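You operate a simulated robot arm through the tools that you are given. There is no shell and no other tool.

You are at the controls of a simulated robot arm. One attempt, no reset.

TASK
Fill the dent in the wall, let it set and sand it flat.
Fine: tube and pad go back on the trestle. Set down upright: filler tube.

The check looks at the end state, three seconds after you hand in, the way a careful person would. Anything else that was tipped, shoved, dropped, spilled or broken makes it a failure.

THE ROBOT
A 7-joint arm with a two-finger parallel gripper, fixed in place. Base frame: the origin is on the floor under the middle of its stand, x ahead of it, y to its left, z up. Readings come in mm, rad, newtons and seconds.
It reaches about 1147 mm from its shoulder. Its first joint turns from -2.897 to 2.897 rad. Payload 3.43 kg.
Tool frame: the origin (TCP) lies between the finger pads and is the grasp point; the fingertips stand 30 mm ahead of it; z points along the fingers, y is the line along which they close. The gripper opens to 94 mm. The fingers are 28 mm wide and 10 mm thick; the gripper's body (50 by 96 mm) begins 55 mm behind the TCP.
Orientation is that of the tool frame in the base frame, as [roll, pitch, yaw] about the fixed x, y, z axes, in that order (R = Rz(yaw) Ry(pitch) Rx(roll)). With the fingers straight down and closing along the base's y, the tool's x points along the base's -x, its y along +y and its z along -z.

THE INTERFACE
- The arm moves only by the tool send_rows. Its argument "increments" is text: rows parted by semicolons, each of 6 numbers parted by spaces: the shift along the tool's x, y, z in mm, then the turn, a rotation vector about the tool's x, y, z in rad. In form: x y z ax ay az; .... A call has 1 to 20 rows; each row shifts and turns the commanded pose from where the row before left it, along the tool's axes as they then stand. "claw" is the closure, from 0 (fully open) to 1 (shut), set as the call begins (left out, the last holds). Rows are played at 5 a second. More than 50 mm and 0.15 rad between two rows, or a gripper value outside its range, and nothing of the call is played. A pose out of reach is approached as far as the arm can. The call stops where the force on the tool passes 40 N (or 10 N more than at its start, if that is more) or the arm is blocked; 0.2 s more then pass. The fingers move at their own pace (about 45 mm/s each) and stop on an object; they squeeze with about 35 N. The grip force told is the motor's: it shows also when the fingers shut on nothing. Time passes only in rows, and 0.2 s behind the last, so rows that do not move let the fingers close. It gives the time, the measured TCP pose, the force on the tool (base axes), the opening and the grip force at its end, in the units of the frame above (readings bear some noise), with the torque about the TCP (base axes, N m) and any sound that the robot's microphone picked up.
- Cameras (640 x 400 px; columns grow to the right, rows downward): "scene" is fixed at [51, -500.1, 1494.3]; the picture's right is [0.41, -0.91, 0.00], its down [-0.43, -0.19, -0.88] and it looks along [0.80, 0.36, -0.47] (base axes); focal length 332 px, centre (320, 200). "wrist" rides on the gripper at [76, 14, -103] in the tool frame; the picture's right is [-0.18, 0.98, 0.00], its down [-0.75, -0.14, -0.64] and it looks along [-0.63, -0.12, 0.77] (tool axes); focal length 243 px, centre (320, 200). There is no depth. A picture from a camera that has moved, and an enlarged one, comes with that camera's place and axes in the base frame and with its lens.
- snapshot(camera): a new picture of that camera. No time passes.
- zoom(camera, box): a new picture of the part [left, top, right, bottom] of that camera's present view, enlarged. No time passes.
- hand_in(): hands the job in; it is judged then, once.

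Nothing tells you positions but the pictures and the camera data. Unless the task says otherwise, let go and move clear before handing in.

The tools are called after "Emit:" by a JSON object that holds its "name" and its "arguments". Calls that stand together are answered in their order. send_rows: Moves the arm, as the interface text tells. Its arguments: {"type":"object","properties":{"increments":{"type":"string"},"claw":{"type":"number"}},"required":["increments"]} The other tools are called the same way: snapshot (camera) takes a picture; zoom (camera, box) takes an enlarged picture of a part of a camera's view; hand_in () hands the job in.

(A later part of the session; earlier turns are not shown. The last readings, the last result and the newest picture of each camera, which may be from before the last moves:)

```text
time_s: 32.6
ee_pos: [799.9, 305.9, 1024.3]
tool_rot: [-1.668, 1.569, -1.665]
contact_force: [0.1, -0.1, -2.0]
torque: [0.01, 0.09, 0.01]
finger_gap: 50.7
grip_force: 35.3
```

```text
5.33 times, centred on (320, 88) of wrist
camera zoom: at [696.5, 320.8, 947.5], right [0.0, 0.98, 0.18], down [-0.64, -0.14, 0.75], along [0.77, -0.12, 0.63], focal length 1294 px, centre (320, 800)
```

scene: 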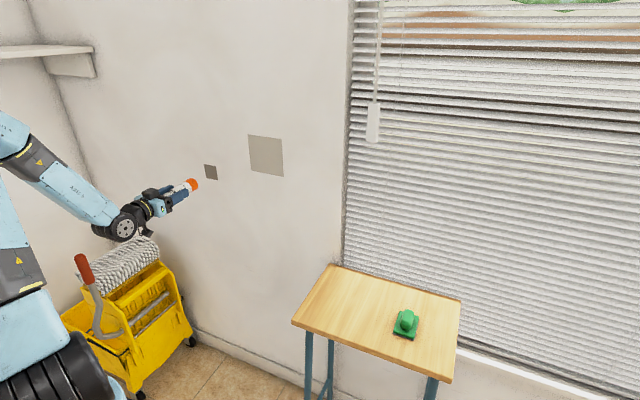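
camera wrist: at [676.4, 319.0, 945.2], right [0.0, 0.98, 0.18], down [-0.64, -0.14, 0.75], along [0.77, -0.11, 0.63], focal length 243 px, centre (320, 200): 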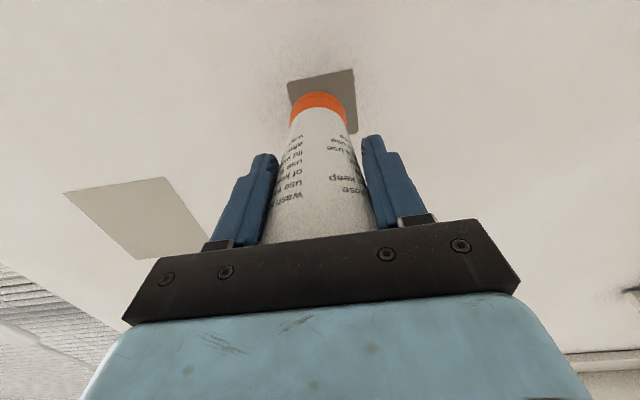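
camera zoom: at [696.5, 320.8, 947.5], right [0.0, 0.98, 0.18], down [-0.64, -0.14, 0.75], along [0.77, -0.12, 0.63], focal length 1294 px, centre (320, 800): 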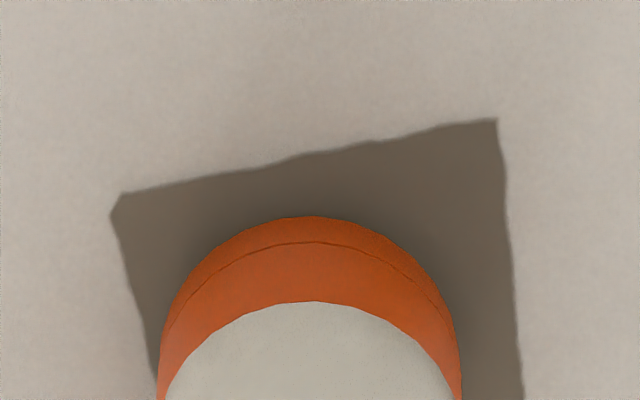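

Emit:
{"name": "send_rows", "arguments": {"increments": "0 1 1 0 0 0; 0 0 1 0 0 0; 0 0 0 0 0 0; 0 0 0 0 0 0; 0 0 0 0 0 0"}}

Emit:
{"name": "zoom", "arguments": {"camera": "scene", "box": [185, 150, 235, 190]}}

```text
time_s: 33.8
ee_pos: [801.7, 308.7, 1025.4]
tool_rot: [-1.682, 1.568, -1.676]
contact_force: [-0.7, -1.2, -2.7]
torque: [0.0, 0.1, 0.01]
finger_gap: 50.6
grip_force: 34.8
```

```text
10.00 times, centred on (210, 170) of scene
camera zoom: at [51.0, -500.1, 1494.3], right [0.41, -0.91, 0.0], down [-0.43, -0.19, -0.88], along [0.8, 0.36, -0.47], focal length 3324 px, centre (1420, 500)
```

zoom: 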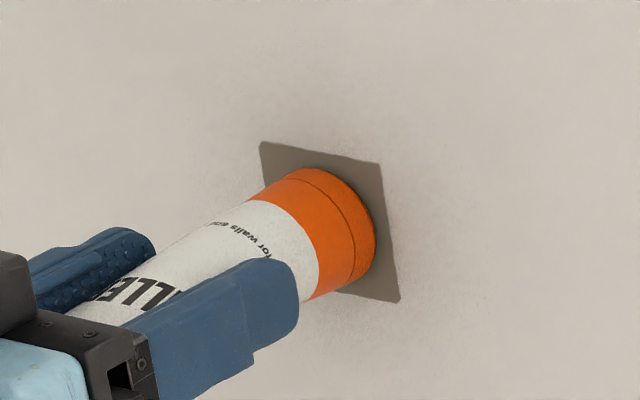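

No contact and no filler yet at a gap of a millimetre or two. I'll try a firmer squeeze here, right in front of the dent.

Emit:
{"name": "send_rows", "arguments": {"increments": "0 0 0 0 0 0; 0 0 0 0 0 0; 0 0 0 0 0 0; 0 0 0 0 0 0; 0 0 0 0 0 0", "claw": 0.75}}

Emit:
{"name": "zoom", "arguments": {"camera": "scene", "box": [185, 150, 235, 190]}}

Emit:
{"name": "zoom", "arguments": {"camera": "wrist", "box": [260, 50, 380, 125]}}

```text
time_s: 35.0
ee_pos: [801.6, 307.5, 1024.3]
tool_rot: [-1.702, 1.568, -1.699]
contact_force: [-0.3, -0.7, -3.0]
torque: [0.03, 0.11, 0.03]
finger_gap: 51.0
grip_force: 34.9
```

```text
10.00 times, centred on (210, 170) of scene
camera zoom: at [51.0, -500.1, 1494.3], right [0.41, -0.91, 0.0], down [-0.43, -0.19, -0.88], along [0.8, 0.36, -0.47], focal length 3324 px, centre (1420, 500)
```

zoom: 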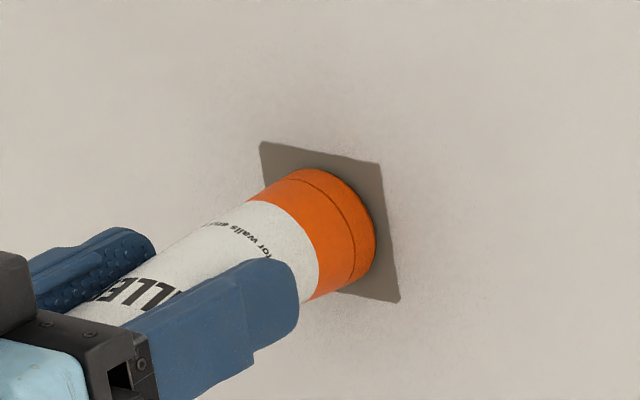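

```text
5.33 times, centred on (320, 88) of wrist
camera zoom: at [697.9, 322.0, 948.7], right [0.0, 0.98, 0.18], down [-0.64, -0.14, 0.75], along [0.77, -0.11, 0.63], focal length 1294 px, centre (320, 800)
```

zoom: 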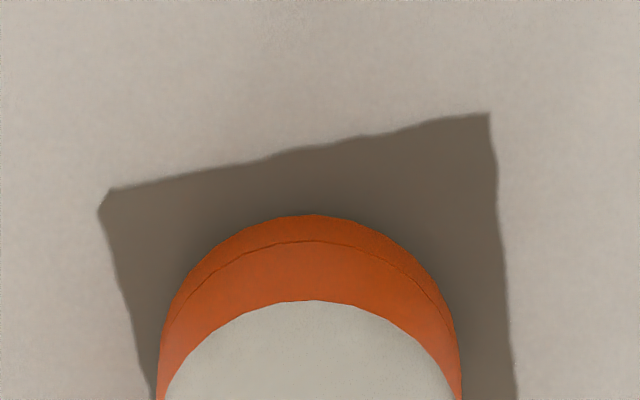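

Emit:
{"name": "send_rows", "arguments": {"increments": "0 0 0.5 0 0 0; 0 0 0.5 0 0 0; 0 0 0.5 0 0 0; 0 0 0.5 0 0 0; 0 0 0 0 0 0; 0 0 0 0 0 0"}}

Emit:
{"name": "zoom", "arguments": {"camera": "scene", "box": [185, 150, 235, 190]}}

```text
time_s: 36.4
ee_pos: [802.4, 308.0, 1022.5]
tool_rot: [-1.624, 1.569, -1.621]
contact_force: [-0.4, 0.1, -1.1]
torque: [0.0, 0.08, 0.03]
finger_gap: 50.8
grip_force: 34.9
```

```text
10.00 times, centred on (210, 170) of scene
camera zoom: at [51.0, -500.1, 1494.3], right [0.41, -0.91, 0.0], down [-0.43, -0.19, -0.88], along [0.8, 0.36, -0.47], focal length 3324 px, centre (1420, 500)
```

zoom: 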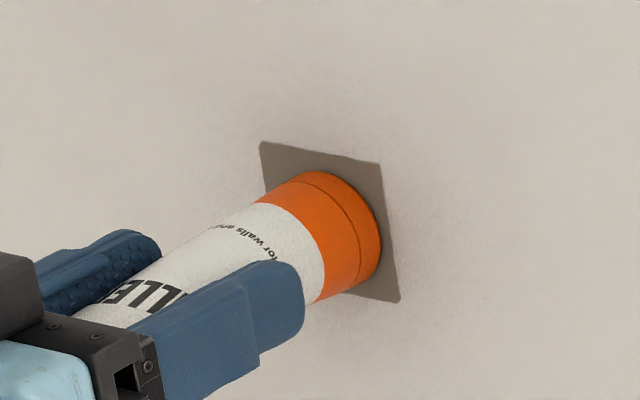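

Emit:
{"name": "send_rows", "arguments": {"increments": "0 0 0.5 0 0 0; 0 0 0.5 0 0 0; 0 0 0.5 0 0 0; 0 0 0.5 0 0 0; 0 0 0.5 0 0 0; 0 0 0.5 0 0 0; 0 0 0 0 0 0; 0 0 0 0 0 0"}}

Emit:
{"name": "zoom", "arguments": {"camera": "scene", "box": [185, 150, 235, 190]}}

```text
time_s: 38.2
ee_pos: [804.7, 308.9, 1024.1]
tool_rot: [-1.833, 1.57, -1.829]
contact_force: [-16.1, -2.2, -6.1]
torque: [0.0, 0.22, -0.01]
finger_gap: 50.5
grip_force: 34.9
```

```text
10.00 times, centred on (210, 170) of scene
camera zoom: at [51.0, -500.1, 1494.3], right [0.41, -0.91, 0.0], down [-0.43, -0.19, -0.88], along [0.8, 0.36, -0.47], focal length 3324 px, centre (1420, 500)
```

zoom: 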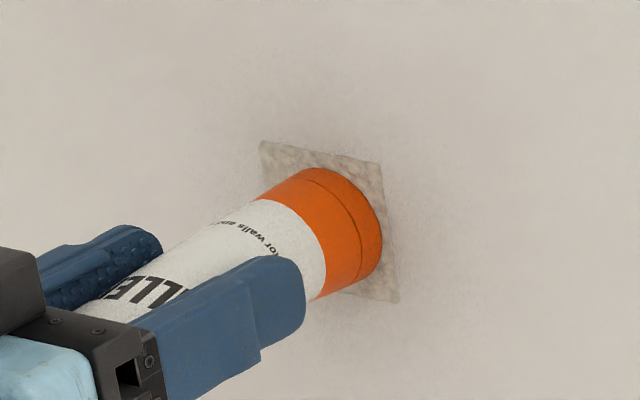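

Contact at about 16 N did it: the dark dent has turned into pale, lumpy filler, which also confirms it was the right patch. I'll back straight off and inspect the fill.

Emit:
{"name": "send_rows", "arguments": {"increments": "0 0 -5 0 0 0; 0 0 -15 0 0 0; 0 0 -20 0 0 0; 0 0 -20 0 0 0; 0 0 0 0 0 0"}}

Emit:
{"name": "zoom", "arguments": {"camera": "scene", "box": [185, 150, 235, 190]}}

Emit:
{"name": "snapshot", "arguments": {"camera": "wrist"}}

Emit:
{"name": "zoom", "arguments": {"camera": "wrist", "box": [260, 50, 380, 125]}}

```text
time_s: 39.4
ee_pos: [745.4, 307.9, 1023.5]
tool_rot: [-1.497, 1.569, -1.493]
contact_force: [-0.8, -0.1, -1.3]
torque: [0.0, 0.1, 0.01]
finger_gap: 50.6
grip_force: 34.8
```

```text
10.00 times, centred on (210, 170) of scene
camera zoom: at [51.0, -500.1, 1494.3], right [0.41, -0.91, 0.0], down [-0.43, -0.19, -0.88], along [0.8, 0.36, -0.47], focal length 3324 px, centre (1420, 500)
```

zoom: 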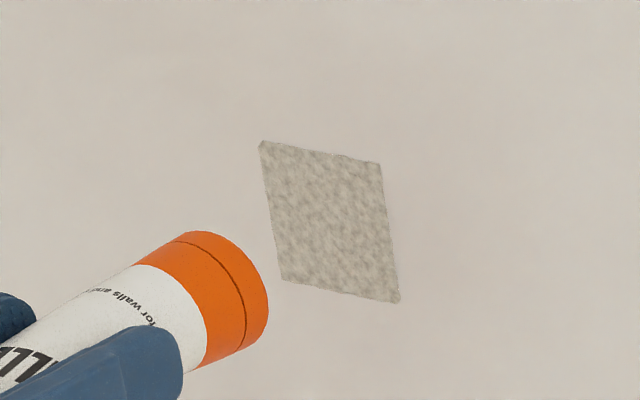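

```text
taken
camera wrist: at [642.6, 322.5, 947.1], right [0.0, 0.98, 0.18], down [-0.64, -0.14, 0.75], along [0.77, -0.11, 0.63], focal length 243 px, centre (320, 200)
```

wrist: 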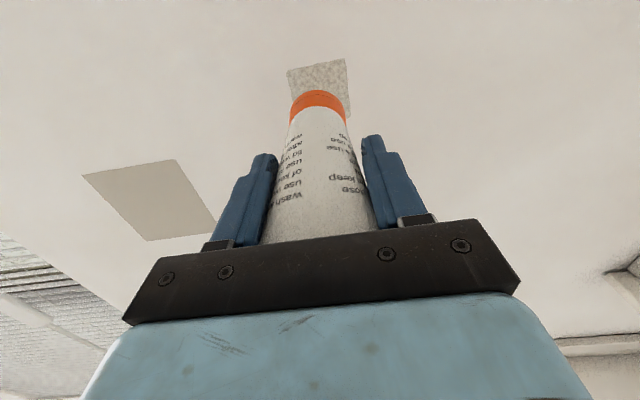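

```text
5.33 times, centred on (320, 88) of wrist
camera zoom: at [642.6, 322.5, 947.1], right [0.0, 0.98, 0.18], down [-0.64, -0.14, 0.75], along [0.77, -0.11, 0.63], focal length 1294 px, centre (320, 800)
```

zoom: 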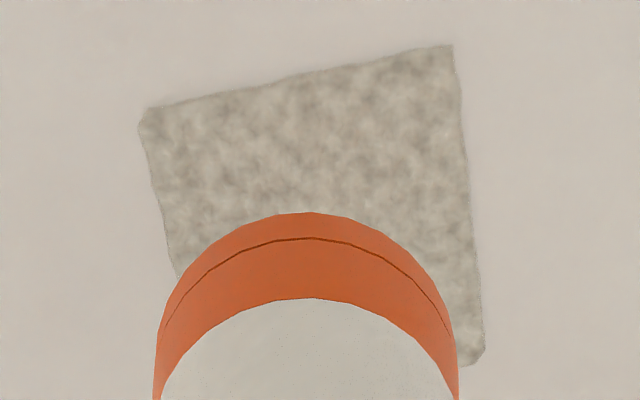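

The fill looks complete and nothing dripped. While it sets I'll return the tube to its spot on the trestle, retracing the path.

Emit:
{"name": "send_rows", "arguments": {"increments": "0 0 -16 0 0 0; 0 0 -15 0 0 0; 0 -43 0 0 0.1428 0; 0 -43 0 0 0.1428 0; 0 -43 0 0 0.1428 0; 0 -43 0 0 0.1428 0; 0 -43 0 0 0.1428 0; 0 -43 0 0 0.1428 0; 0 -43 0 0 0.1428 0; 0 -43 0 0 0.1428 0; 0 -43 0 0 0.1428 0; 0 -43 0 0 0.1428 0; 0 -43 0 0 0.1428 0; 0 -43 0 0 0 0; 0 -43 0 0 0 0; 0 0 0 0 0 0; 0 0 0 0 0 0"}}

Emit:
{"name": "snapshot", "arguments": {"camera": "wrist"}}

Emit:
{"name": "snapshot", "arguments": {"camera": "scene"}}

```text
time_s: 43.0
ee_pos: [715.4, -248.7, 1023.2]
tool_rot: [-3.139, 0.002, -3.14]
contact_force: [0.8, 0.7, -1.4]
torque: [0.0, 0.0, 0.02]
finger_gap: 50.8
grip_force: 34.5
```

```text
taken
camera wrist: at [638.8, -235.0, 1125.4], right [0.18, 0.98, 0.0], down [0.75, -0.14, 0.64], along [0.63, -0.12, -0.77], focal length 243 px, centre (320, 200)
```

wrist: 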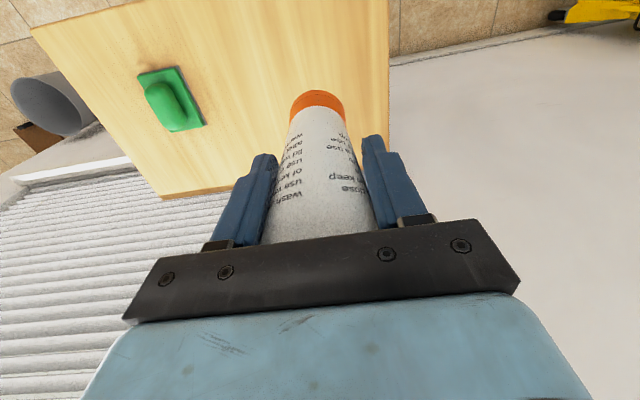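

```text
taken
```

scene: 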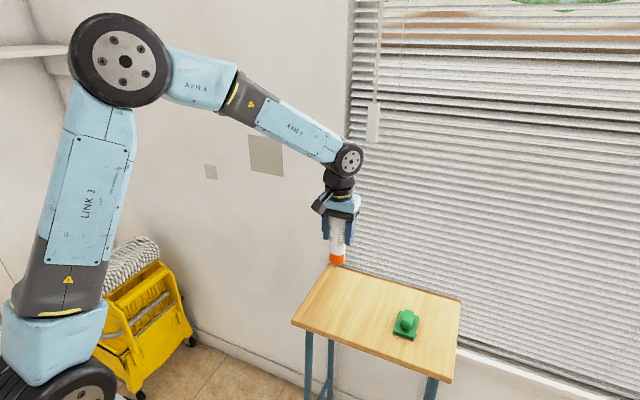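

Emit:
{"name": "send_rows", "arguments": {"increments": "-1 -5.5 40 0 0 0; 0 0 40 0 0 0; 0 0 40 0 0 0; 0 0 20 0 0 0; 0 0 8 0 0 0; 0 0 4 0 0 0; 0 0 0 0 0 0"}}

Emit:
{"name": "zoom", "arguments": {"camera": "scene", "box": [300, 230, 380, 320]}}

Emit:
{"name": "snapshot", "arguments": {"camera": "wrist"}}

```text
time_s: 44.6
ee_pos: [716.3, -256.9, 872.8]
tool_rot: [3.141, 0.0, -3.139]
contact_force: [-0.5, 0.4, -1.5]
torque: [-0.01, -0.03, 0.0]
finger_gap: 50.8
grip_force: 35.1
```

```text
4.44 times, centred on (340, 275) of scene
camera zoom: at [51.0, -500.1, 1494.3], right [0.41, -0.91, 0.0], down [-0.43, -0.19, -0.88], along [0.8, 0.36, -0.47], focal length 1477 px, centre (231, -133)
```

zoom: 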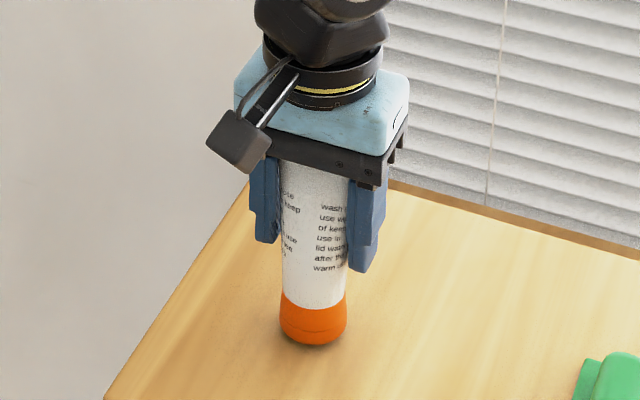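

```text
taken
camera wrist: at [639.1, -242.5, 975.0], right [0.18, 0.98, 0.0], down [0.75, -0.14, 0.64], along [0.63, -0.12, -0.77], focal length 243 px, centre (320, 200)
```

wrist: 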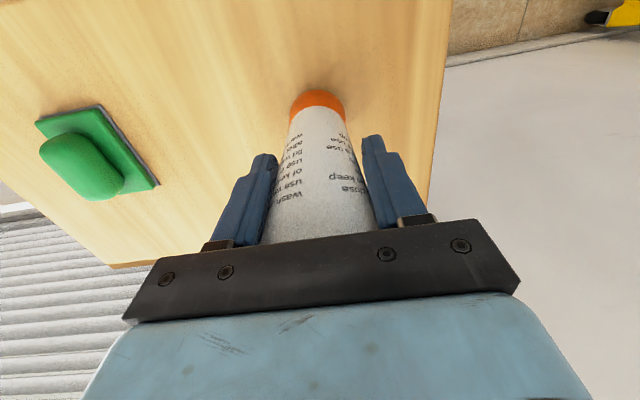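

Upright and about 10 mm above the table. I'll lower in small steps until it touches lightly.

Emit:
{"name": "send_rows", "arguments": {"increments": "0 0 2 0 0 0; 0 0 2 0 0 0; 0 0 1 0 0 0; 0 0 1 0 0 0; 0 0 0 0 0 0"}}

Emit:
{"name": "zoom", "arguments": {"camera": "scene", "box": [300, 230, 380, 320]}}

```text
time_s: 45.8
ee_pos: [716.8, -256.4, 866.7]
tool_rot: [-3.14, -0.001, -3.137]
contact_force: [0.2, 0.6, -3.0]
torque: [-0.02, -0.03, 0.01]
finger_gap: 50.7
grip_force: 34.6
```

```text
4.44 times, centred on (340, 275) of scene
camera zoom: at [51.0, -500.1, 1494.3], right [0.41, -0.91, 0.0], down [-0.43, -0.19, -0.88], along [0.8, 0.36, -0.47], focal length 1477 px, centre (231, -133)
```

zoom: 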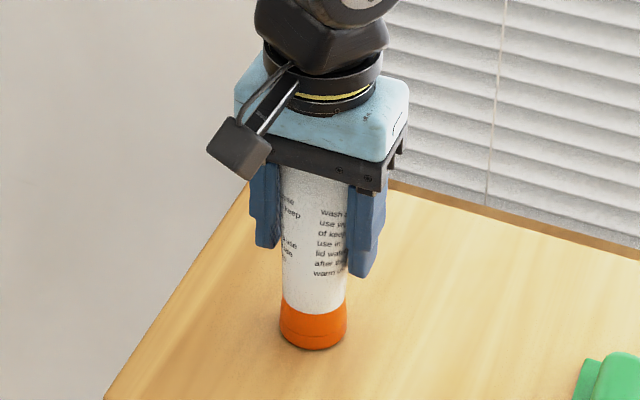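

Emit:
{"name": "send_rows", "arguments": {"increments": "0 0 1 0 0 0; 0 0 1 0 0 0; 0 0 0.5 0 0 0; 0 0 0 0 0 0"}}

```text
time_s: 46.8
ee_pos: [716.4, -258.0, 866.6]
tool_rot: [-3.137, 0.004, -3.138]
contact_force: [-4.0, -2.4, 22.4]
torque: [0.02, 0.04, -0.02]
finger_gap: 50.8
grip_force: 35.8
```

The tube is on the table, pressing at about 22 N. I'll ease up a millimetre and then let go.

Emit:
{"name": "send_rows", "arguments": {"increments": "0 0 -1 0 0 0; 0 0 0 0 0 0"}}

```text
time_s: 47.4
ee_pos: [717.0, -257.0, 865.2]
tool_rot: [-3.141, 0.002, -3.138]
contact_force: [1.5, -3.9, 16.5]
torque: [-0.05, -0.35, -0.05]
finger_gap: 50.6
grip_force: 35.1
```

Emit:
{"name": "send_rows", "arguments": {"increments": "0 0 -0.8 0 0 0; 0 0 0 0 0 0; 0 0 0 0 0 0"}}

```text
time_s: 48.2
ee_pos: [716.8, -255.7, 866.6]
tool_rot: [3.142, 0.001, -3.139]
contact_force: [2.1, -0.7, 5.6]
torque: [0.08, -0.32, -0.03]
finger_gap: 50.7
grip_force: 35.1
```

Emit:
{"name": "send_rows", "arguments": {"increments": "0 0 0 0 0 0; 0 0 0 0 0 0; 0 0 0 0 0 0; 0 0 0 0 0 0; 0 0 0 0 0 0", "claw": 0.2}}

Emit:
{"name": "zoom", "arguments": {"camera": "scene", "box": [300, 230, 380, 320]}}

Emit:
{"name": "snapshot", "arguments": {"camera": "wrist"}}

```text
time_s: 49.4
ee_pos: [718.1, -256.5, 865.5]
tool_rot: [-3.139, 0.0, -3.137]
contact_force: [-0.3, 0.5, -0.1]
torque: [0.0, -0.01, 0.0]
finger_gap: 75.3
grip_force: 0.0
```

```text
4.44 times, centred on (340, 275) of scene
camera zoom: at [51.0, -500.1, 1494.3], right [0.41, -0.91, 0.0], down [-0.43, -0.19, -0.88], along [0.8, 0.36, -0.47], focal length 1477 px, centre (231, -133)
```

zoom: 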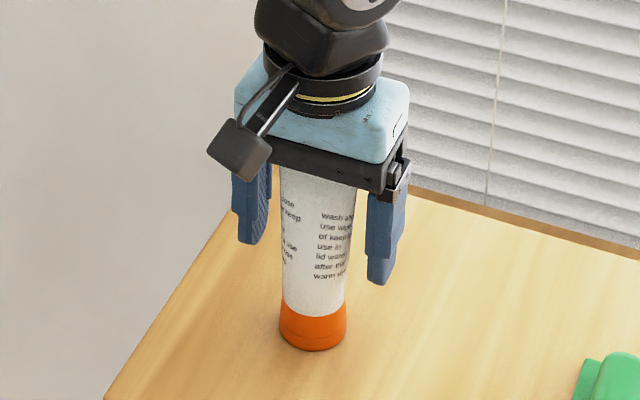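

```text
taken
camera wrist: at [640.4, -242.4, 968.3], right [0.18, 0.98, 0.0], down [0.75, -0.14, 0.64], along [0.63, -0.12, -0.77], focal length 243 px, centre (320, 200)
```

wrist: 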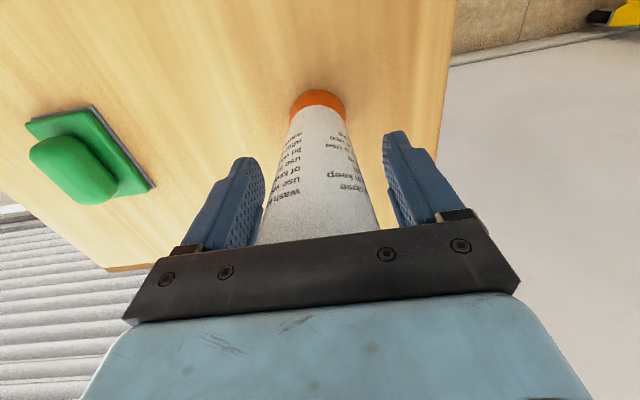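

The tube stands upright and free on the trestle. I'll open fully and rise straight up, clear of it.

Emit:
{"name": "send_rows", "arguments": {"increments": "0 0 0 0 0 0; 0 0 -10 0 0 0; 0 0 -40 0 0 0; 0 0 -45 0 0 0; 0 0 -45 0 0 0; 0 0 0 0 0 0", "claw": 0}}

Emit:
{"name": "snapshot", "arguments": {"camera": "wrist"}}

Emit:
{"name": "zoom", "arguments": {"camera": "scene", "box": [185, 150, 235, 190]}}

Emit:
{"name": "zoom", "arguments": {"camera": "scene", "box": [280, 250, 480, 375]}}

```text
time_s: 50.8
ee_pos: [718.7, -255.4, 1008.1]
tool_rot: [-3.139, 0.0, -3.138]
contact_force: [0.3, -0.3, -0.6]
torque: [-0.01, 0.02, -0.01]
finger_gap: 94.4
grip_force: 0.1
```

```text
taken
camera wrist: at [642.8, -240.6, 1110.7], right [0.18, 0.98, 0.0], down [0.75, -0.14, 0.64], along [0.63, -0.12, -0.77], focal length 243 px, centre (320, 200)
```

wrist: 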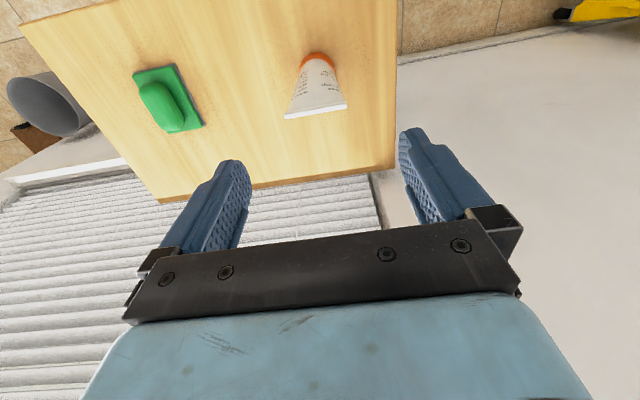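

```text
10.00 times, centred on (210, 170) of scene
camera zoom: at [51.0, -500.1, 1494.3], right [0.41, -0.91, 0.0], down [-0.43, -0.19, -0.88], along [0.8, 0.36, -0.47], focal length 3324 px, centre (1420, 500)
```

zoom: 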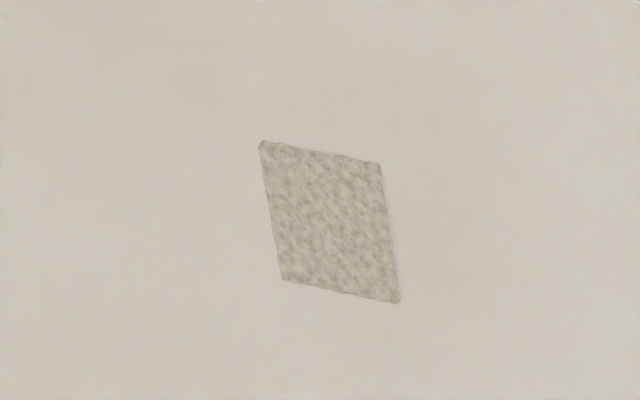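

```text
3.20 times, centred on (380, 312) of scene
camera zoom: at [51.0, -500.1, 1494.3], right [0.41, -0.91, 0.0], down [-0.43, -0.19, -0.88], along [0.8, 0.36, -0.47], focal length 1064 px, centre (128, -160)
```

zoom: 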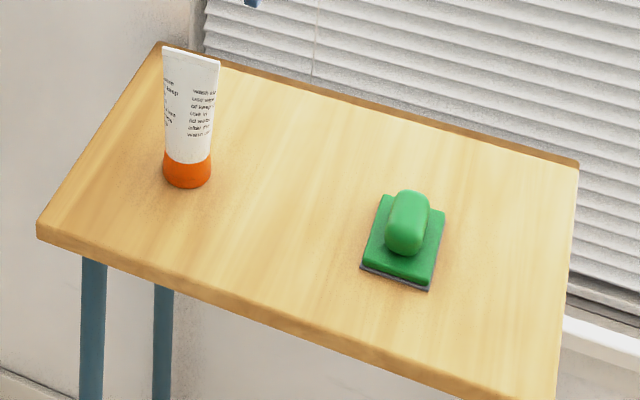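

The tube stands well and the filler still looks wet. Next is the pad, so I'll look closely at its handle.

Emit:
{"name": "zoom", "arguments": {"camera": "wrist", "box": [120, 50, 220, 140]}}

Emit:
{"name": "zoom", "arguments": {"camera": "scene", "box": [380, 295, 430, 350]}}

```text
4.44 times, centred on (170, 95) of wrist
camera zoom: at [642.8, -240.6, 1110.7], right [0.18, 0.98, 0.0], down [0.75, -0.14, 0.64], along [0.63, -0.12, -0.77], focal length 1078 px, centre (987, 667)
```

zoom: 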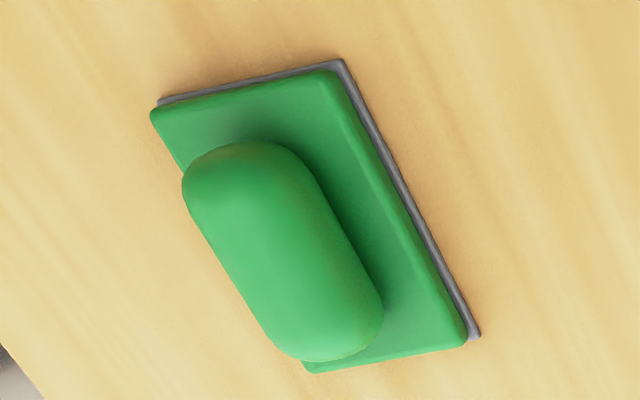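

```text
7.27 times, centred on (405, 322) of scene
camera zoom: at [51.0, -500.1, 1494.3], right [0.41, -0.91, 0.0], down [-0.43, -0.19, -0.88], along [0.8, 0.36, -0.47], focal length 2417 px, centre (-298, -691)
```

zoom: 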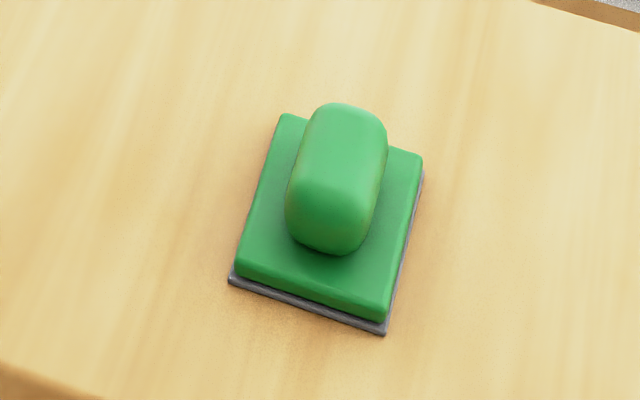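

The pad lies square on the table, about 79 × 55 mm with its centre at (712, -454). The handle runs along x and is roughly 30 mm wide. I'll move above it for a closer look.

Emit:
{"name": "send_rows", "arguments": {"increments": "1.3 -39.7 0 0 0 0; 1.3 -39.7 0 0 0 0; 1.3 -39.7 0 0 0 0; 1.3 -39.7 0 0 0 0; 1.3 -39.7 0 0 0 0; 0 0 40 0 0 0; 0 0 40 0 0 0; 0 0 20 0 0 0; 0 0 0 0 0 0"}}

Emit:
{"name": "snapshot", "arguments": {"camera": "wrist"}}

Emit:
{"name": "zoom", "arguments": {"camera": "scene", "box": [350, 230, 470, 350]}}

```text
time_s: 52.8
ee_pos: [709.4, -456.1, 907.4]
tool_rot: [-3.139, 0.0, -3.137]
contact_force: [0.9, 0.0, 0.5]
torque: [0.0, 0.02, 0.01]
finger_gap: 93.8
grip_force: 0.1
```

```text
taken
camera wrist: at [632.8, -441.5, 1009.9], right [0.18, 0.98, 0.0], down [0.75, -0.14, 0.64], along [0.63, -0.12, -0.77], focal length 243 px, centre (320, 200)
```

wrist: 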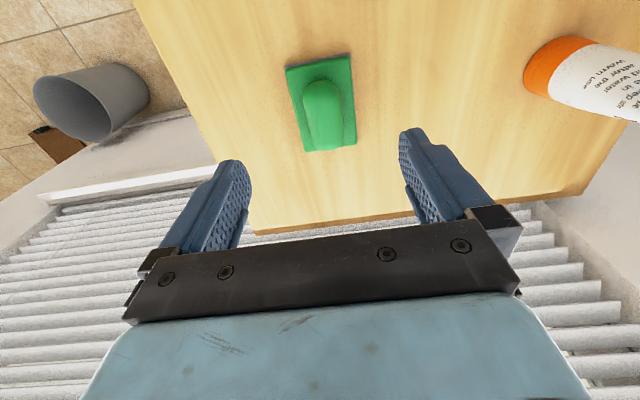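

```text
3.33 times, centred on (410, 290) of scene
camera zoom: at [51.0, -500.1, 1494.3], right [0.41, -0.91, 0.0], down [-0.43, -0.19, -0.88], along [0.8, 0.36, -0.47], focal length 1108 px, centre (20, -100)
```

zoom: 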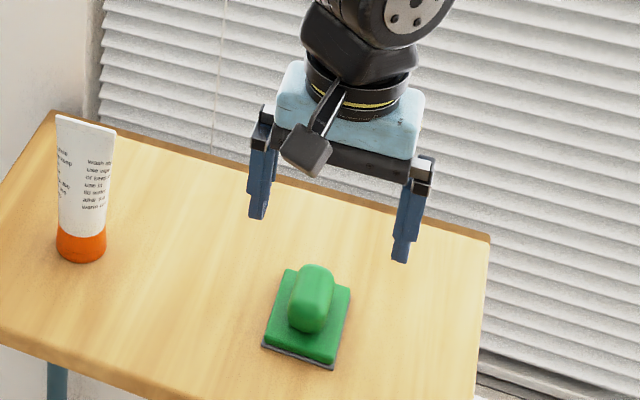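

Emit:
{"name": "zoom", "arguments": {"camera": "wrist", "box": [270, 40, 380, 160]}}

```text
3.33 times, centred on (325, 100) of wrist
camera zoom: at [632.8, -441.5, 1009.9], right [0.18, 0.98, 0.0], down [0.75, -0.14, 0.64], along [0.63, -0.12, -0.77], focal length 809 px, centre (303, 533)
```

zoom: 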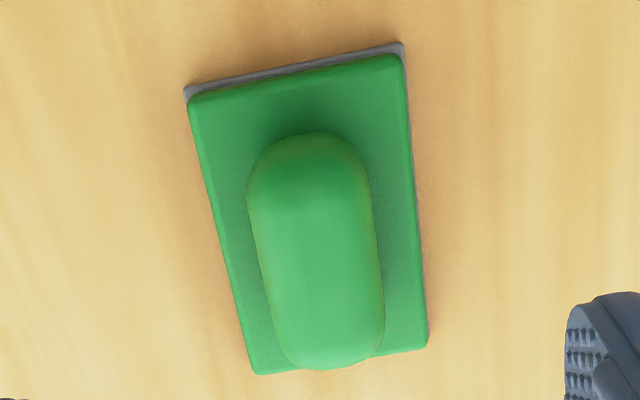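

Emit:
{"name": "send_rows", "arguments": {"increments": "-3 3 25 0 0 0; 0 0 25 0 0 0; 0 0 15 0 0 0; 0 0 10 0 0 0; 0 0 5 0 0 0; 0 0 0 0 0 0"}}

Emit:
{"name": "snapshot", "arguments": {"camera": "wrist"}}

Emit:
{"name": "zoom", "arguments": {"camera": "scene", "box": [370, 265, 440, 345]}}

```text
time_s: 54.2
ee_pos: [713.1, -453.0, 827.9]
tool_rot: [-3.141, -0.001, -3.138]
contact_force: [0.0, 0.7, 0.2]
torque: [-0.01, 0.0, 0.0]
finger_gap: 94.2
grip_force: 0.0
```

```text
taken
camera wrist: at [637.6, -438.5, 929.5], right [0.18, 0.98, 0.0], down [0.75, -0.14, 0.64], along [0.63, -0.12, -0.77], focal length 243 px, centre (320, 200)
```

wrist: 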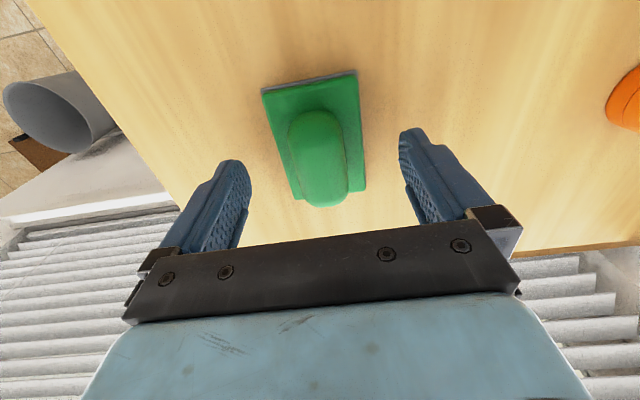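

```text
5.00 times, centred on (405, 305) of scene
camera zoom: at [51.0, -500.1, 1494.3], right [0.41, -0.91, 0.0], down [-0.43, -0.19, -0.88], along [0.8, 0.36, -0.47], focal length 1662 px, centre (-105, -325)
```

zoom: 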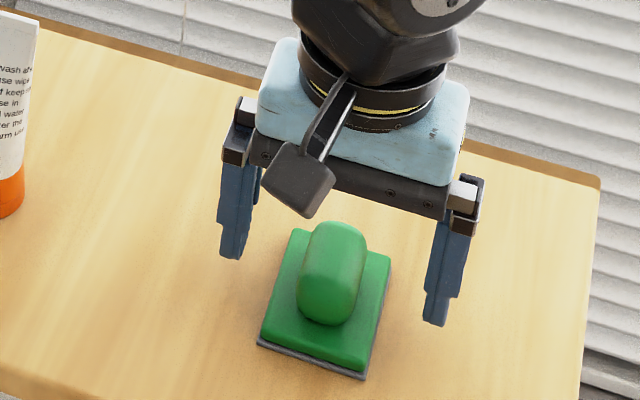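

Emit:
{"name": "send_rows", "arguments": {"increments": "0 0 2 0 0 0; 0 0 2 0 0 0; 0 0 0 0 0 0"}}

Emit:
{"name": "zoom", "arguments": {"camera": "wrist", "box": [200, 60, 440, 230]}}

```text
time_s: 55.0
ee_pos: [714.2, -452.5, 821.6]
tool_rot: [-3.14, 0.001, -3.139]
contact_force: [0.6, 0.1, -0.8]
torque: [0.0, -0.01, -0.01]
finger_gap: 94.1
grip_force: 0.0
```

```text
2.35 times, centred on (320, 145) of wrist
camera zoom: at [638.4, -438.4, 924.8], right [0.18, 0.98, 0.0], down [0.75, -0.14, 0.64], along [0.63, -0.12, -0.77], focal length 571 px, centre (320, 329)
```

zoom: 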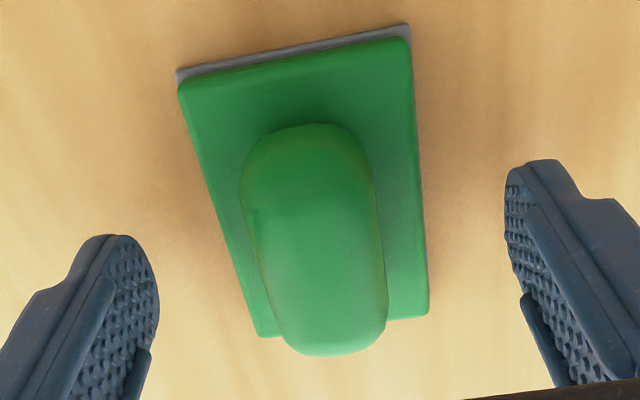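

Emit:
{"name": "send_rows", "arguments": {"increments": "0 0 0 0 0 0; 0 0 0 0 0 0; 0 0 0 0 0 0; 0 0 0 0 0 0; 0 0 0 0 0 0; 0 0 0 0 0 0", "claw": 0.8}}

Emit:
{"name": "snapshot", "arguments": {"camera": "wrist"}}

Emit:
{"name": "zoom", "arguments": {"camera": "scene", "box": [370, 265, 440, 345]}}

```text
time_s: 56.4
ee_pos: [714.9, -453.2, 822.8]
tool_rot: [-3.141, 0.002, -3.137]
contact_force: [-0.4, -0.5, 1.3]
torque: [-0.06, 0.01, 0.02]
finger_gap: 33.7
grip_force: 34.7
```

```text
taken
camera wrist: at [638.4, -438.4, 924.9], right [0.18, 0.98, 0.0], down [0.75, -0.14, 0.64], along [0.63, -0.12, -0.77], focal length 243 px, centre (320, 200)
```

wrist: 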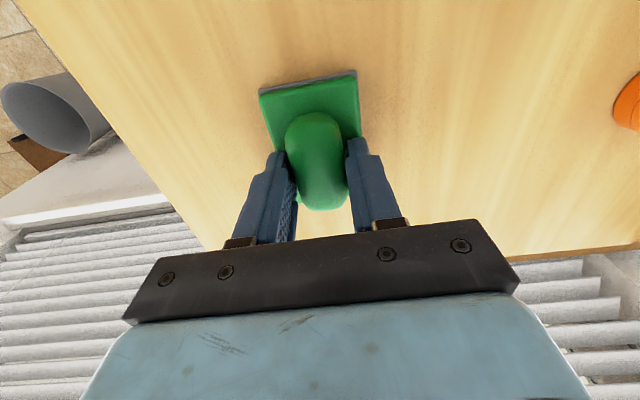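

```text
5.00 times, centred on (405, 305) of scene
camera zoom: at [51.0, -500.1, 1494.3], right [0.41, -0.91, 0.0], down [-0.43, -0.19, -0.88], along [0.8, 0.36, -0.47], focal length 1662 px, centre (-105, -325)
```

zoom: 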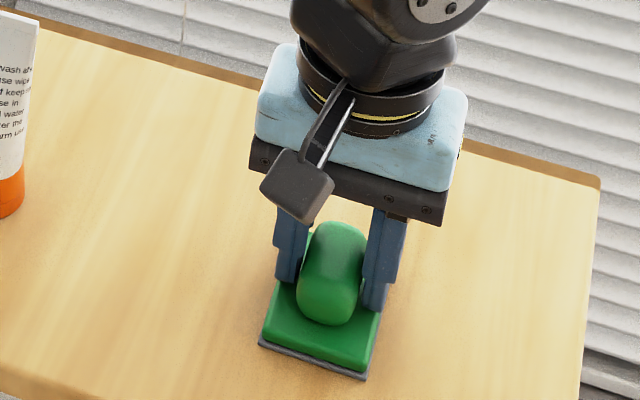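

The handle is gripped (34 mm gap, 35 N) with the fingers just above the plate. I'll lift gently and check it hangs level.

Emit:
{"name": "send_rows", "arguments": {"increments": "0 0 -5 0 0 0; 0 0 -15 0 0 0; 0 0 -30 0 0 0; 0 0 -40 0 0 0; 0 0 0 0 0 0"}}

Emit:
{"name": "snapshot", "arguments": {"camera": "wrist"}}

Emit:
{"name": "zoom", "arguments": {"camera": "scene", "box": [360, 225, 450, 345]}}

Emit:
{"name": "zoom", "arguments": {"camera": "scene", "box": [185, 150, 235, 190]}}

```text
time_s: 57.6
ee_pos: [715.2, -453.6, 913.3]
tool_rot: [-3.139, -0.001, -3.138]
contact_force: [0.8, -0.6, -0.1]
torque: [0.0, -0.02, -0.01]
finger_gap: 33.5
grip_force: 35.1
```

```text
taken
camera wrist: at [639.0, -438.8, 1016.7], right [0.18, 0.98, 0.0], down [0.75, -0.14, 0.64], along [0.63, -0.12, -0.77], focal length 243 px, centre (320, 200)
```

wrist: 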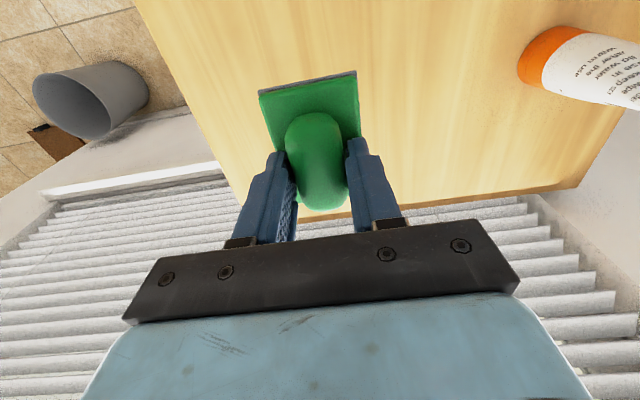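

```text
3.33 times, centred on (405, 285) of scene
camera zoom: at [51.0, -500.1, 1494.3], right [0.41, -0.91, 0.0], down [-0.43, -0.19, -0.88], along [0.8, 0.36, -0.47], focal length 1108 px, centre (37, -83)
```

zoom: 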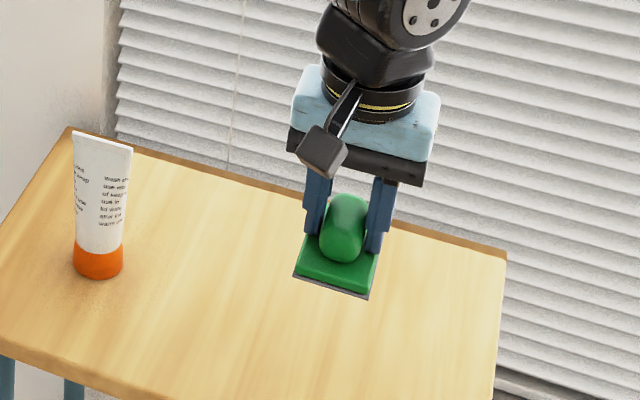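

```text
10.00 times, centred on (210, 170) of scene
camera zoom: at [51.0, -500.1, 1494.3], right [0.41, -0.91, 0.0], down [-0.43, -0.19, -0.88], along [0.8, 0.36, -0.47], focal length 3324 px, centre (1420, 500)
```

zoom: 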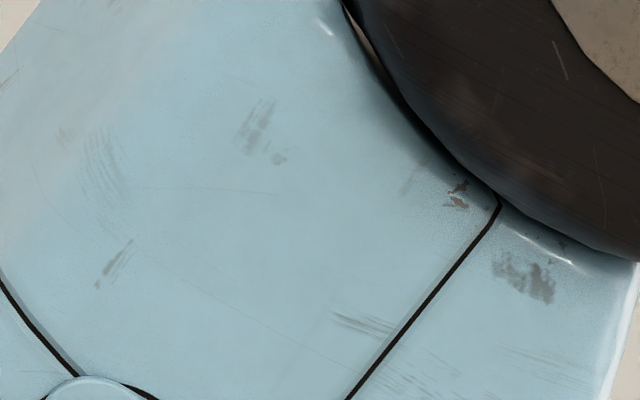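

The pad is held level. I'll raise it over the tube and carry it to the dent, turning the abrasive face to the wall but staying well back.

Emit:
{"name": "send_rows", "arguments": {"increments": "0 0 -36 0 0 0; 0 0 -36 0 0 0; 0 0 -36 0 0 0; 0 42.3 0 0 0 0; 0 42.3 0 0 0 0; 0 42.3 0 0 0 0; 0 42.3 0 0 0 0; 0 42.3 0 0 0 0; 0 42.3 0 0 0 0; 0 42.3 0 0 0 0"}}

Emit:
{"name": "send_rows", "arguments": {"increments": "0 42.3 0 0 -0.1428 0; 0 42.3 0 0 -0.1428 0; 0 42.3 0 0 -0.1428 0; 0 42.3 0 0 -0.1428 0; 0 42.3 0 0 -0.1428 0; 0 42.3 0 0 -0.1428 0; 0 42.3 0 0 -0.1428 0; 0 42.3 0 0 -0.1428 0; 0 42.3 0 0 -0.1428 0; 0 42.3 0 0 -0.1428 0; 0 42.3 0 0 -0.1428 0; 0 0 0 0 0 0"}}

Emit:
{"name": "snapshot", "arguments": {"camera": "wrist"}}

Emit:
{"name": "snapshot", "arguments": {"camera": "scene"}}

Emit:
{"name": "zoom", "arguments": {"camera": "scene", "box": [185, 150, 235, 190]}}

```text
time_s: 59.8
ee_pos: [713.2, -156.5, 1020.4]
tool_rot: [-3.139, 0.001, -3.139]
contact_force: [0.1, 0.1, -1.5]
torque: [0.05, -0.02, 0.03]
finger_gap: 33.5
grip_force: 34.5
```

```text
time_s: 62.4
ee_pos: [711.4, 306.3, 1020.7]
tool_rot: [-0.685, 1.569, -0.682]
contact_force: [0.0, 0.1, 0.0]
torque: [-0.01, -0.01, -0.01]
finger_gap: 29.0
grip_force: 34.9
```

```text
taken
camera wrist: at [608.3, 321.3, 944.7], right [0.0, 0.98, 0.18], down [-0.64, -0.14, 0.75], along [0.77, -0.12, 0.63], focal length 243 px, centre (320, 200)
```

wrist: 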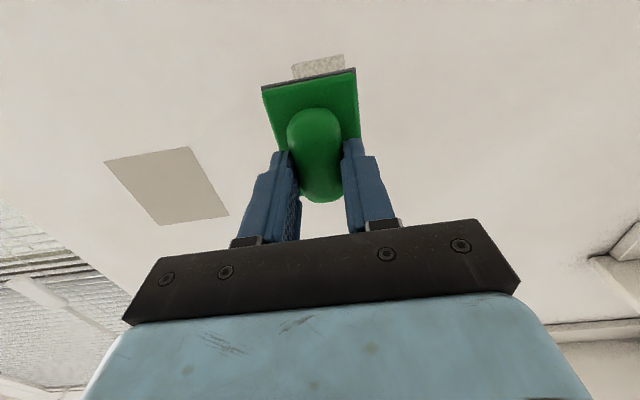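

```text
taken
```

scene: 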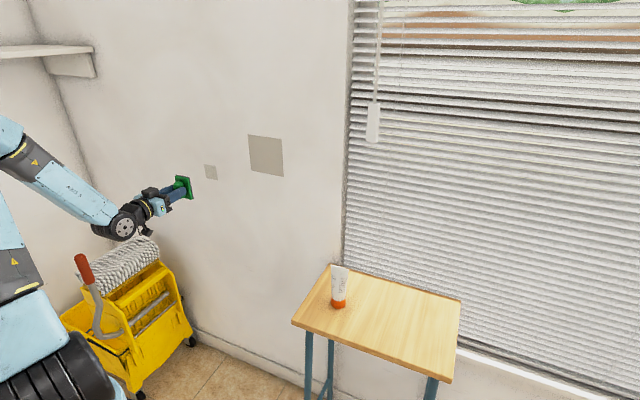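

```text
10.00 times, centred on (210, 170) of scene
camera zoom: at [51.0, -500.1, 1494.3], right [0.41, -0.91, 0.0], down [-0.43, -0.19, -0.88], along [0.8, 0.36, -0.47], focal length 3324 px, centre (1420, 500)
```

zoom: 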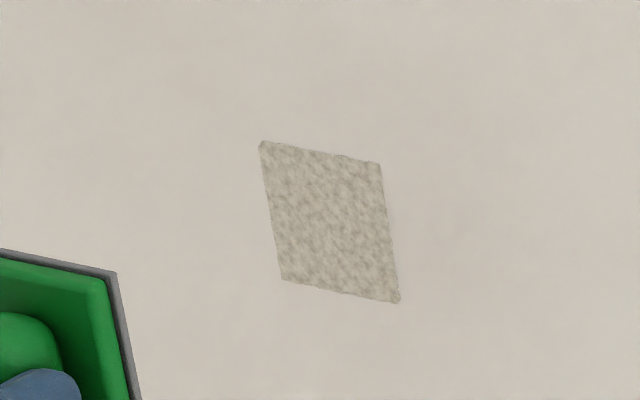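

The gap shrank from 33.5 to 29 mm, so the pad may have shifted in the grip. I'll look closely before doing anything else.

Emit:
{"name": "zoom", "arguments": {"camera": "wrist", "box": [220, 50, 420, 230]}}

Emit:
{"name": "zoom", "arguments": {"camera": "scene", "box": [140, 160, 210, 230]}}

```text
2.22 times, centred on (320, 140) of wrist
camera zoom: at [608.3, 321.3, 944.7], right [0.0, 0.98, 0.18], down [-0.64, -0.14, 0.75], along [0.77, -0.12, 0.63], focal length 539 px, centre (320, 333)
```

zoom: 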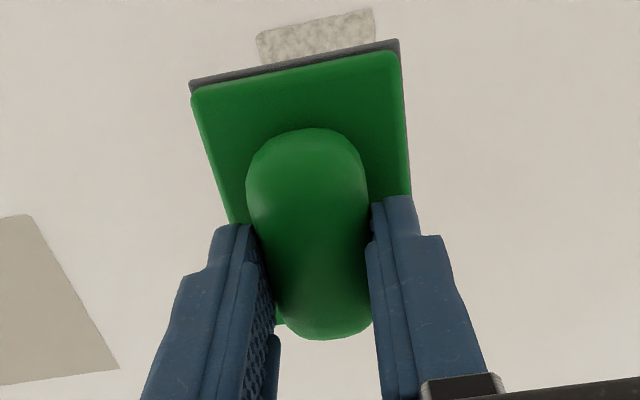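

```text
5.71 times, centred on (175, 195) of scene
camera zoom: at [51.0, -500.1, 1494.3], right [0.41, -0.91, 0.0], down [-0.43, -0.19, -0.88], along [0.8, 0.36, -0.47], focal length 1899 px, centre (1149, 229)
```

zoom: 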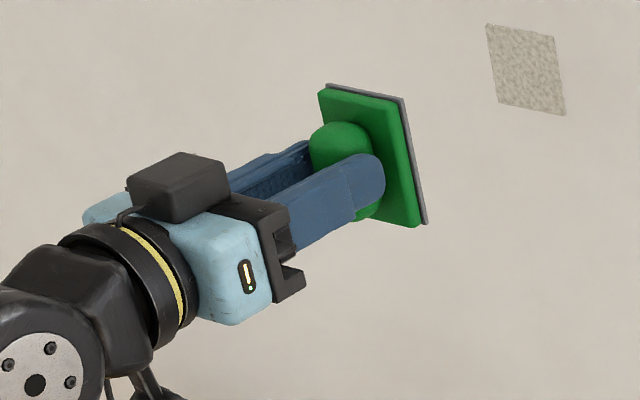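

Emit:
{"name": "send_rows", "arguments": {"increments": "0 0 0 0 0 0; 0 0 0 0 0 0; 0 0 0 0 0 0; 0 0 0 0 0 0; 0 0 0 0 0 0"}}

Emit:
{"name": "zoom", "arguments": {"camera": "wrist", "box": [220, 50, 420, 230]}}

```text
time_s: 63.6
ee_pos: [712.8, 305.5, 1020.6]
tool_rot: [-1.531, 1.569, -1.529]
contact_force: [0.1, 0.1, -0.7]
torque: [0.0, 0.02, 0.01]
finger_gap: 29.1
grip_force: 34.9
```

```text
2.22 times, centred on (320, 140) of wrist
camera zoom: at [608.5, 321.0, 944.8], right [0.0, 0.98, 0.18], down [-0.64, -0.14, 0.75], along [0.77, -0.11, 0.63], focal length 539 px, centre (320, 333)
```

zoom: 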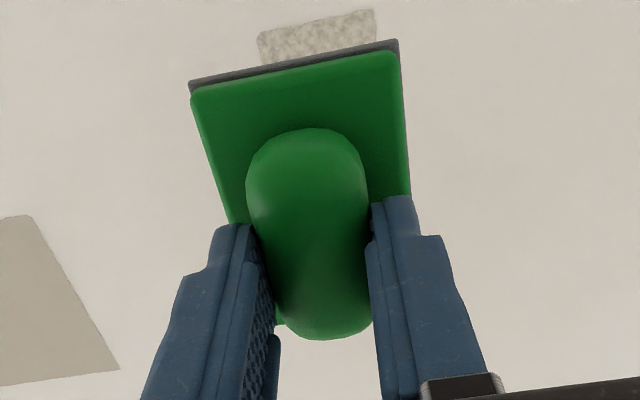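

The grip is steady at 29 mm, which is the handle's true width, so the pad simply squared itself up. The filler is paling as it dries, so I'll hold here and watch it.

Emit:
{"name": "send_rows", "arguments": {"increments": "0 0 0 0 0 0; 0 0 0 0 0 0; 0 0 0 0 0 0; 0 0 0 0 0 0; 0 0 0 0 0 0; 0 0 0 0 0 0; 0 0 0 0 0 0; 0 0 0 0 0 0; 0 0 0 0 0 0; 0 0 0 0 0 0; 0 0 0 0 0 0; 0 0 0 0 0 0; 0 0 0 0 0 0; 0 0 0 0 0 0; 0 0 0 0 0 0; 0 0 0 0 0 0; 0 0 0 0 0 0; 0 0 0 0 0 0; 0 0 0 0 0 0; 0 0 0 0 0 0"}}

Emit:
{"name": "send_rows", "arguments": {"increments": "0 0 0 0 0 0; 0 0 0 0 0 0; 0 0 0 0 0 0; 0 0 0 0 0 0; 0 0 0 0 0 0; 0 0 0 0 0 0; 0 0 0 0 0 0; 0 0 0 0 0 0; 0 0 0 0 0 0; 0 0 0 0 0 0; 0 0 0 0 0 0; 0 0 0 0 0 0; 0 0 0 0 0 0; 0 0 0 0 0 0; 0 0 0 0 0 0; 0 0 0 0 0 0; 0 0 0 0 0 0; 0 0 0 0 0 0; 0 0 0 0 0 0; 0 0 0 0 0 0"}}

Emit:
{"name": "zoom", "arguments": {"camera": "scene", "box": [185, 150, 235, 190]}}

```text
time_s: 67.8
ee_pos: [712.0, 306.0, 1020.4]
tool_rot: [-1.504, 1.568, -1.501]
contact_force: [-0.4, -0.1, -0.6]
torque: [-0.02, 0.02, -0.01]
finger_gap: 29.0
grip_force: 35.0
```

```text
time_s: 72.0
ee_pos: [710.9, 306.9, 1021.3]
tool_rot: [-1.52, 1.568, -1.515]
contact_force: [-0.7, 0.8, -2.3]
torque: [0.03, 0.03, 0.03]
finger_gap: 28.8
grip_force: 35.1
```

```text
10.00 times, centred on (210, 170) of scene
camera zoom: at [51.0, -500.1, 1494.3], right [0.41, -0.91, 0.0], down [-0.43, -0.19, -0.88], along [0.8, 0.36, -0.47], focal length 3324 px, centre (1420, 500)
```

zoom: 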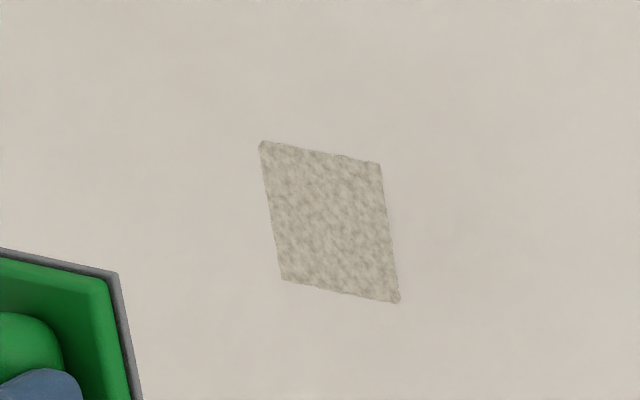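

Emit:
{"name": "send_rows", "arguments": {"increments": "0 0 0 0 0 0; 0 0 0 0 0 0; 0 0 0 0 0 0; 0 0 0 0 0 0; 0 0 0 0 0 0; 0 0 0 0 0 0; 0 0 0 0 0 0; 0 0 0 0 0 0; 0 0 0 0 0 0; 0 0 0 0 0 0; 0 0 0 0 0 0; 0 0 0 0 0 0; 0 0 0 0 0 0; 0 0 0 0 0 0; 0 0 0 0 0 0; 0 0 0 0 0 0; 0 0 0 0 0 0; 0 0 0 0 0 0; 0 0 0 0 0 0; 0 0 0 0 0 0"}}

Emit:
{"name": "send_rows", "arguments": {"increments": "0 0 0 0 0 0; 0 0 0 0 0 0; 0 0 0 0 0 0; 0 0 0 0 0 0; 0 0 0 0 0 0; 0 0 0 0 0 0; 0 0 0 0 0 0; 0 0 0 0 0 0; 0 0 0 0 0 0; 0 0 0 0 0 0; 0 0 0 0 0 0; 0 0 0 0 0 0; 0 0 0 0 0 0; 0 0 0 0 0 0; 0 0 0 0 0 0; 0 0 0 0 0 0; 0 0 0 0 0 0; 0 0 0 0 0 0; 0 0 0 0 0 0; 0 0 0 0 0 0"}}

Emit:
{"name": "zoom", "arguments": {"camera": "scene", "box": [185, 150, 235, 190]}}

Emit:
{"name": "send_rows", "arguments": {"increments": "0 0 0 0 0 0; 0 0 0 0 0 0; 0 0 0 0 0 0; 0 0 0 0 0 0; 0 0 0 0 0 0; 0 0 0 0 0 0; 0 0 0 0 0 0; 0 0 0 0 0 0; 0 0 0 0 0 0; 0 0 0 0 0 0; 0 0 0 0 0 0; 0 0 0 0 0 0; 0 0 0 0 0 0; 0 0 0 0 0 0; 0 0 0 0 0 0; 0 0 0 0 0 0; 0 0 0 0 0 0; 0 0 0 0 0 0; 0 0 0 0 0 0; 0 0 0 0 0 0"}}

Emit:
{"name": "send_rows", "arguments": {"increments": "0 0 0 0 0 0; 0 0 0 0 0 0; 0 0 0 0 0 0; 0 0 0 0 0 0; 0 0 0 0 0 0; 0 0 0 0 0 0; 0 0 0 0 0 0; 0 0 0 0 0 0; 0 0 0 0 0 0; 0 0 0 0 0 0; 0 0 0 0 0 0; 0 0 0 0 0 0; 0 0 0 0 0 0; 0 0 0 0 0 0; 0 0 0 0 0 0; 0 0 0 0 0 0; 0 0 0 0 0 0; 0 0 0 0 0 0; 0 0 0 0 0 0; 0 0 0 0 0 0"}}

Emit:
{"name": "zoom", "arguments": {"camera": "scene", "box": [185, 150, 235, 190]}}

```text
time_s: 76.2
ee_pos: [712.1, 307.4, 1021.4]
tool_rot: [-1.525, 1.568, -1.522]
contact_force: [-0.5, -0.3, -0.4]
torque: [0.03, 0.03, 0.0]
finger_gap: 28.8
grip_force: 34.8
```

```text
time_s: 80.4
ee_pos: [711.6, 307.1, 1022.1]
tool_rot: [-1.502, 1.571, -1.499]
contact_force: [-0.3, -0.1, 0.0]
torque: [0.01, 0.05, 0.05]
finger_gap: 28.9
grip_force: 34.7
```

```text
10.00 times, centred on (210, 170) of scene
camera zoom: at [51.0, -500.1, 1494.3], right [0.41, -0.91, 0.0], down [-0.43, -0.19, -0.88], along [0.8, 0.36, -0.47], focal length 3324 px, centre (1420, 500)
```

zoom: 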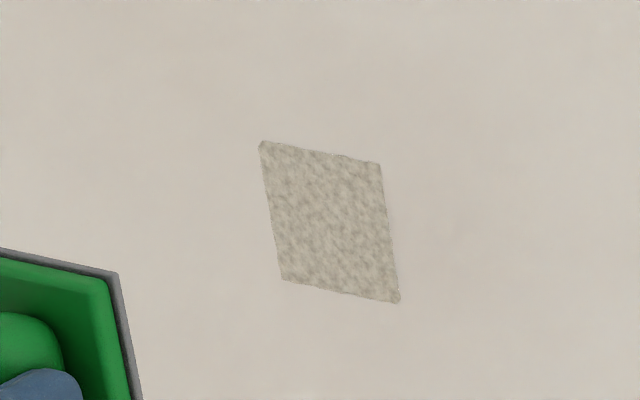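

```text
time_s: 84.6
ee_pos: [710.7, 307.3, 1021.5]
tool_rot: [-1.536, 1.569, -1.531]
contact_force: [0.3, 0.5, -0.6]
torque: [0.0, -0.01, 0.03]
finger_gap: 28.9
grip_force: 34.9
```

```text
time_s: 88.8
ee_pos: [710.9, 308.1, 1020.6]
tool_rot: [-1.519, 1.57, -1.515]
contact_force: [-0.5, -1.1, -0.4]
torque: [-0.02, 0.0, 0.0]
finger_gap: 29.2
grip_force: 35.0
```

```text
10.00 times, centred on (210, 170) of scene
camera zoom: at [51.0, -500.1, 1494.3], right [0.41, -0.91, 0.0], down [-0.43, -0.19, -0.88], along [0.8, 0.36, -0.47], focal length 3324 px, centre (1420, 500)
```

zoom: 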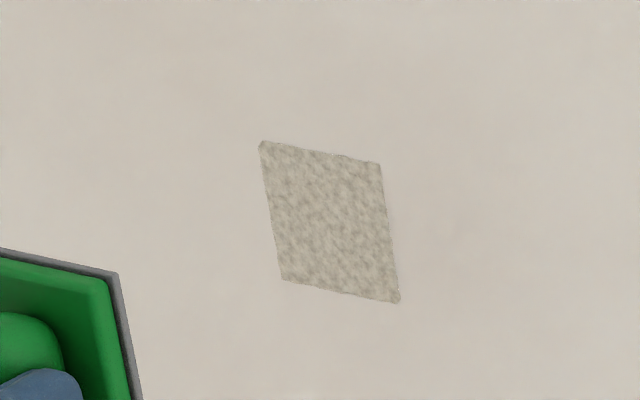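

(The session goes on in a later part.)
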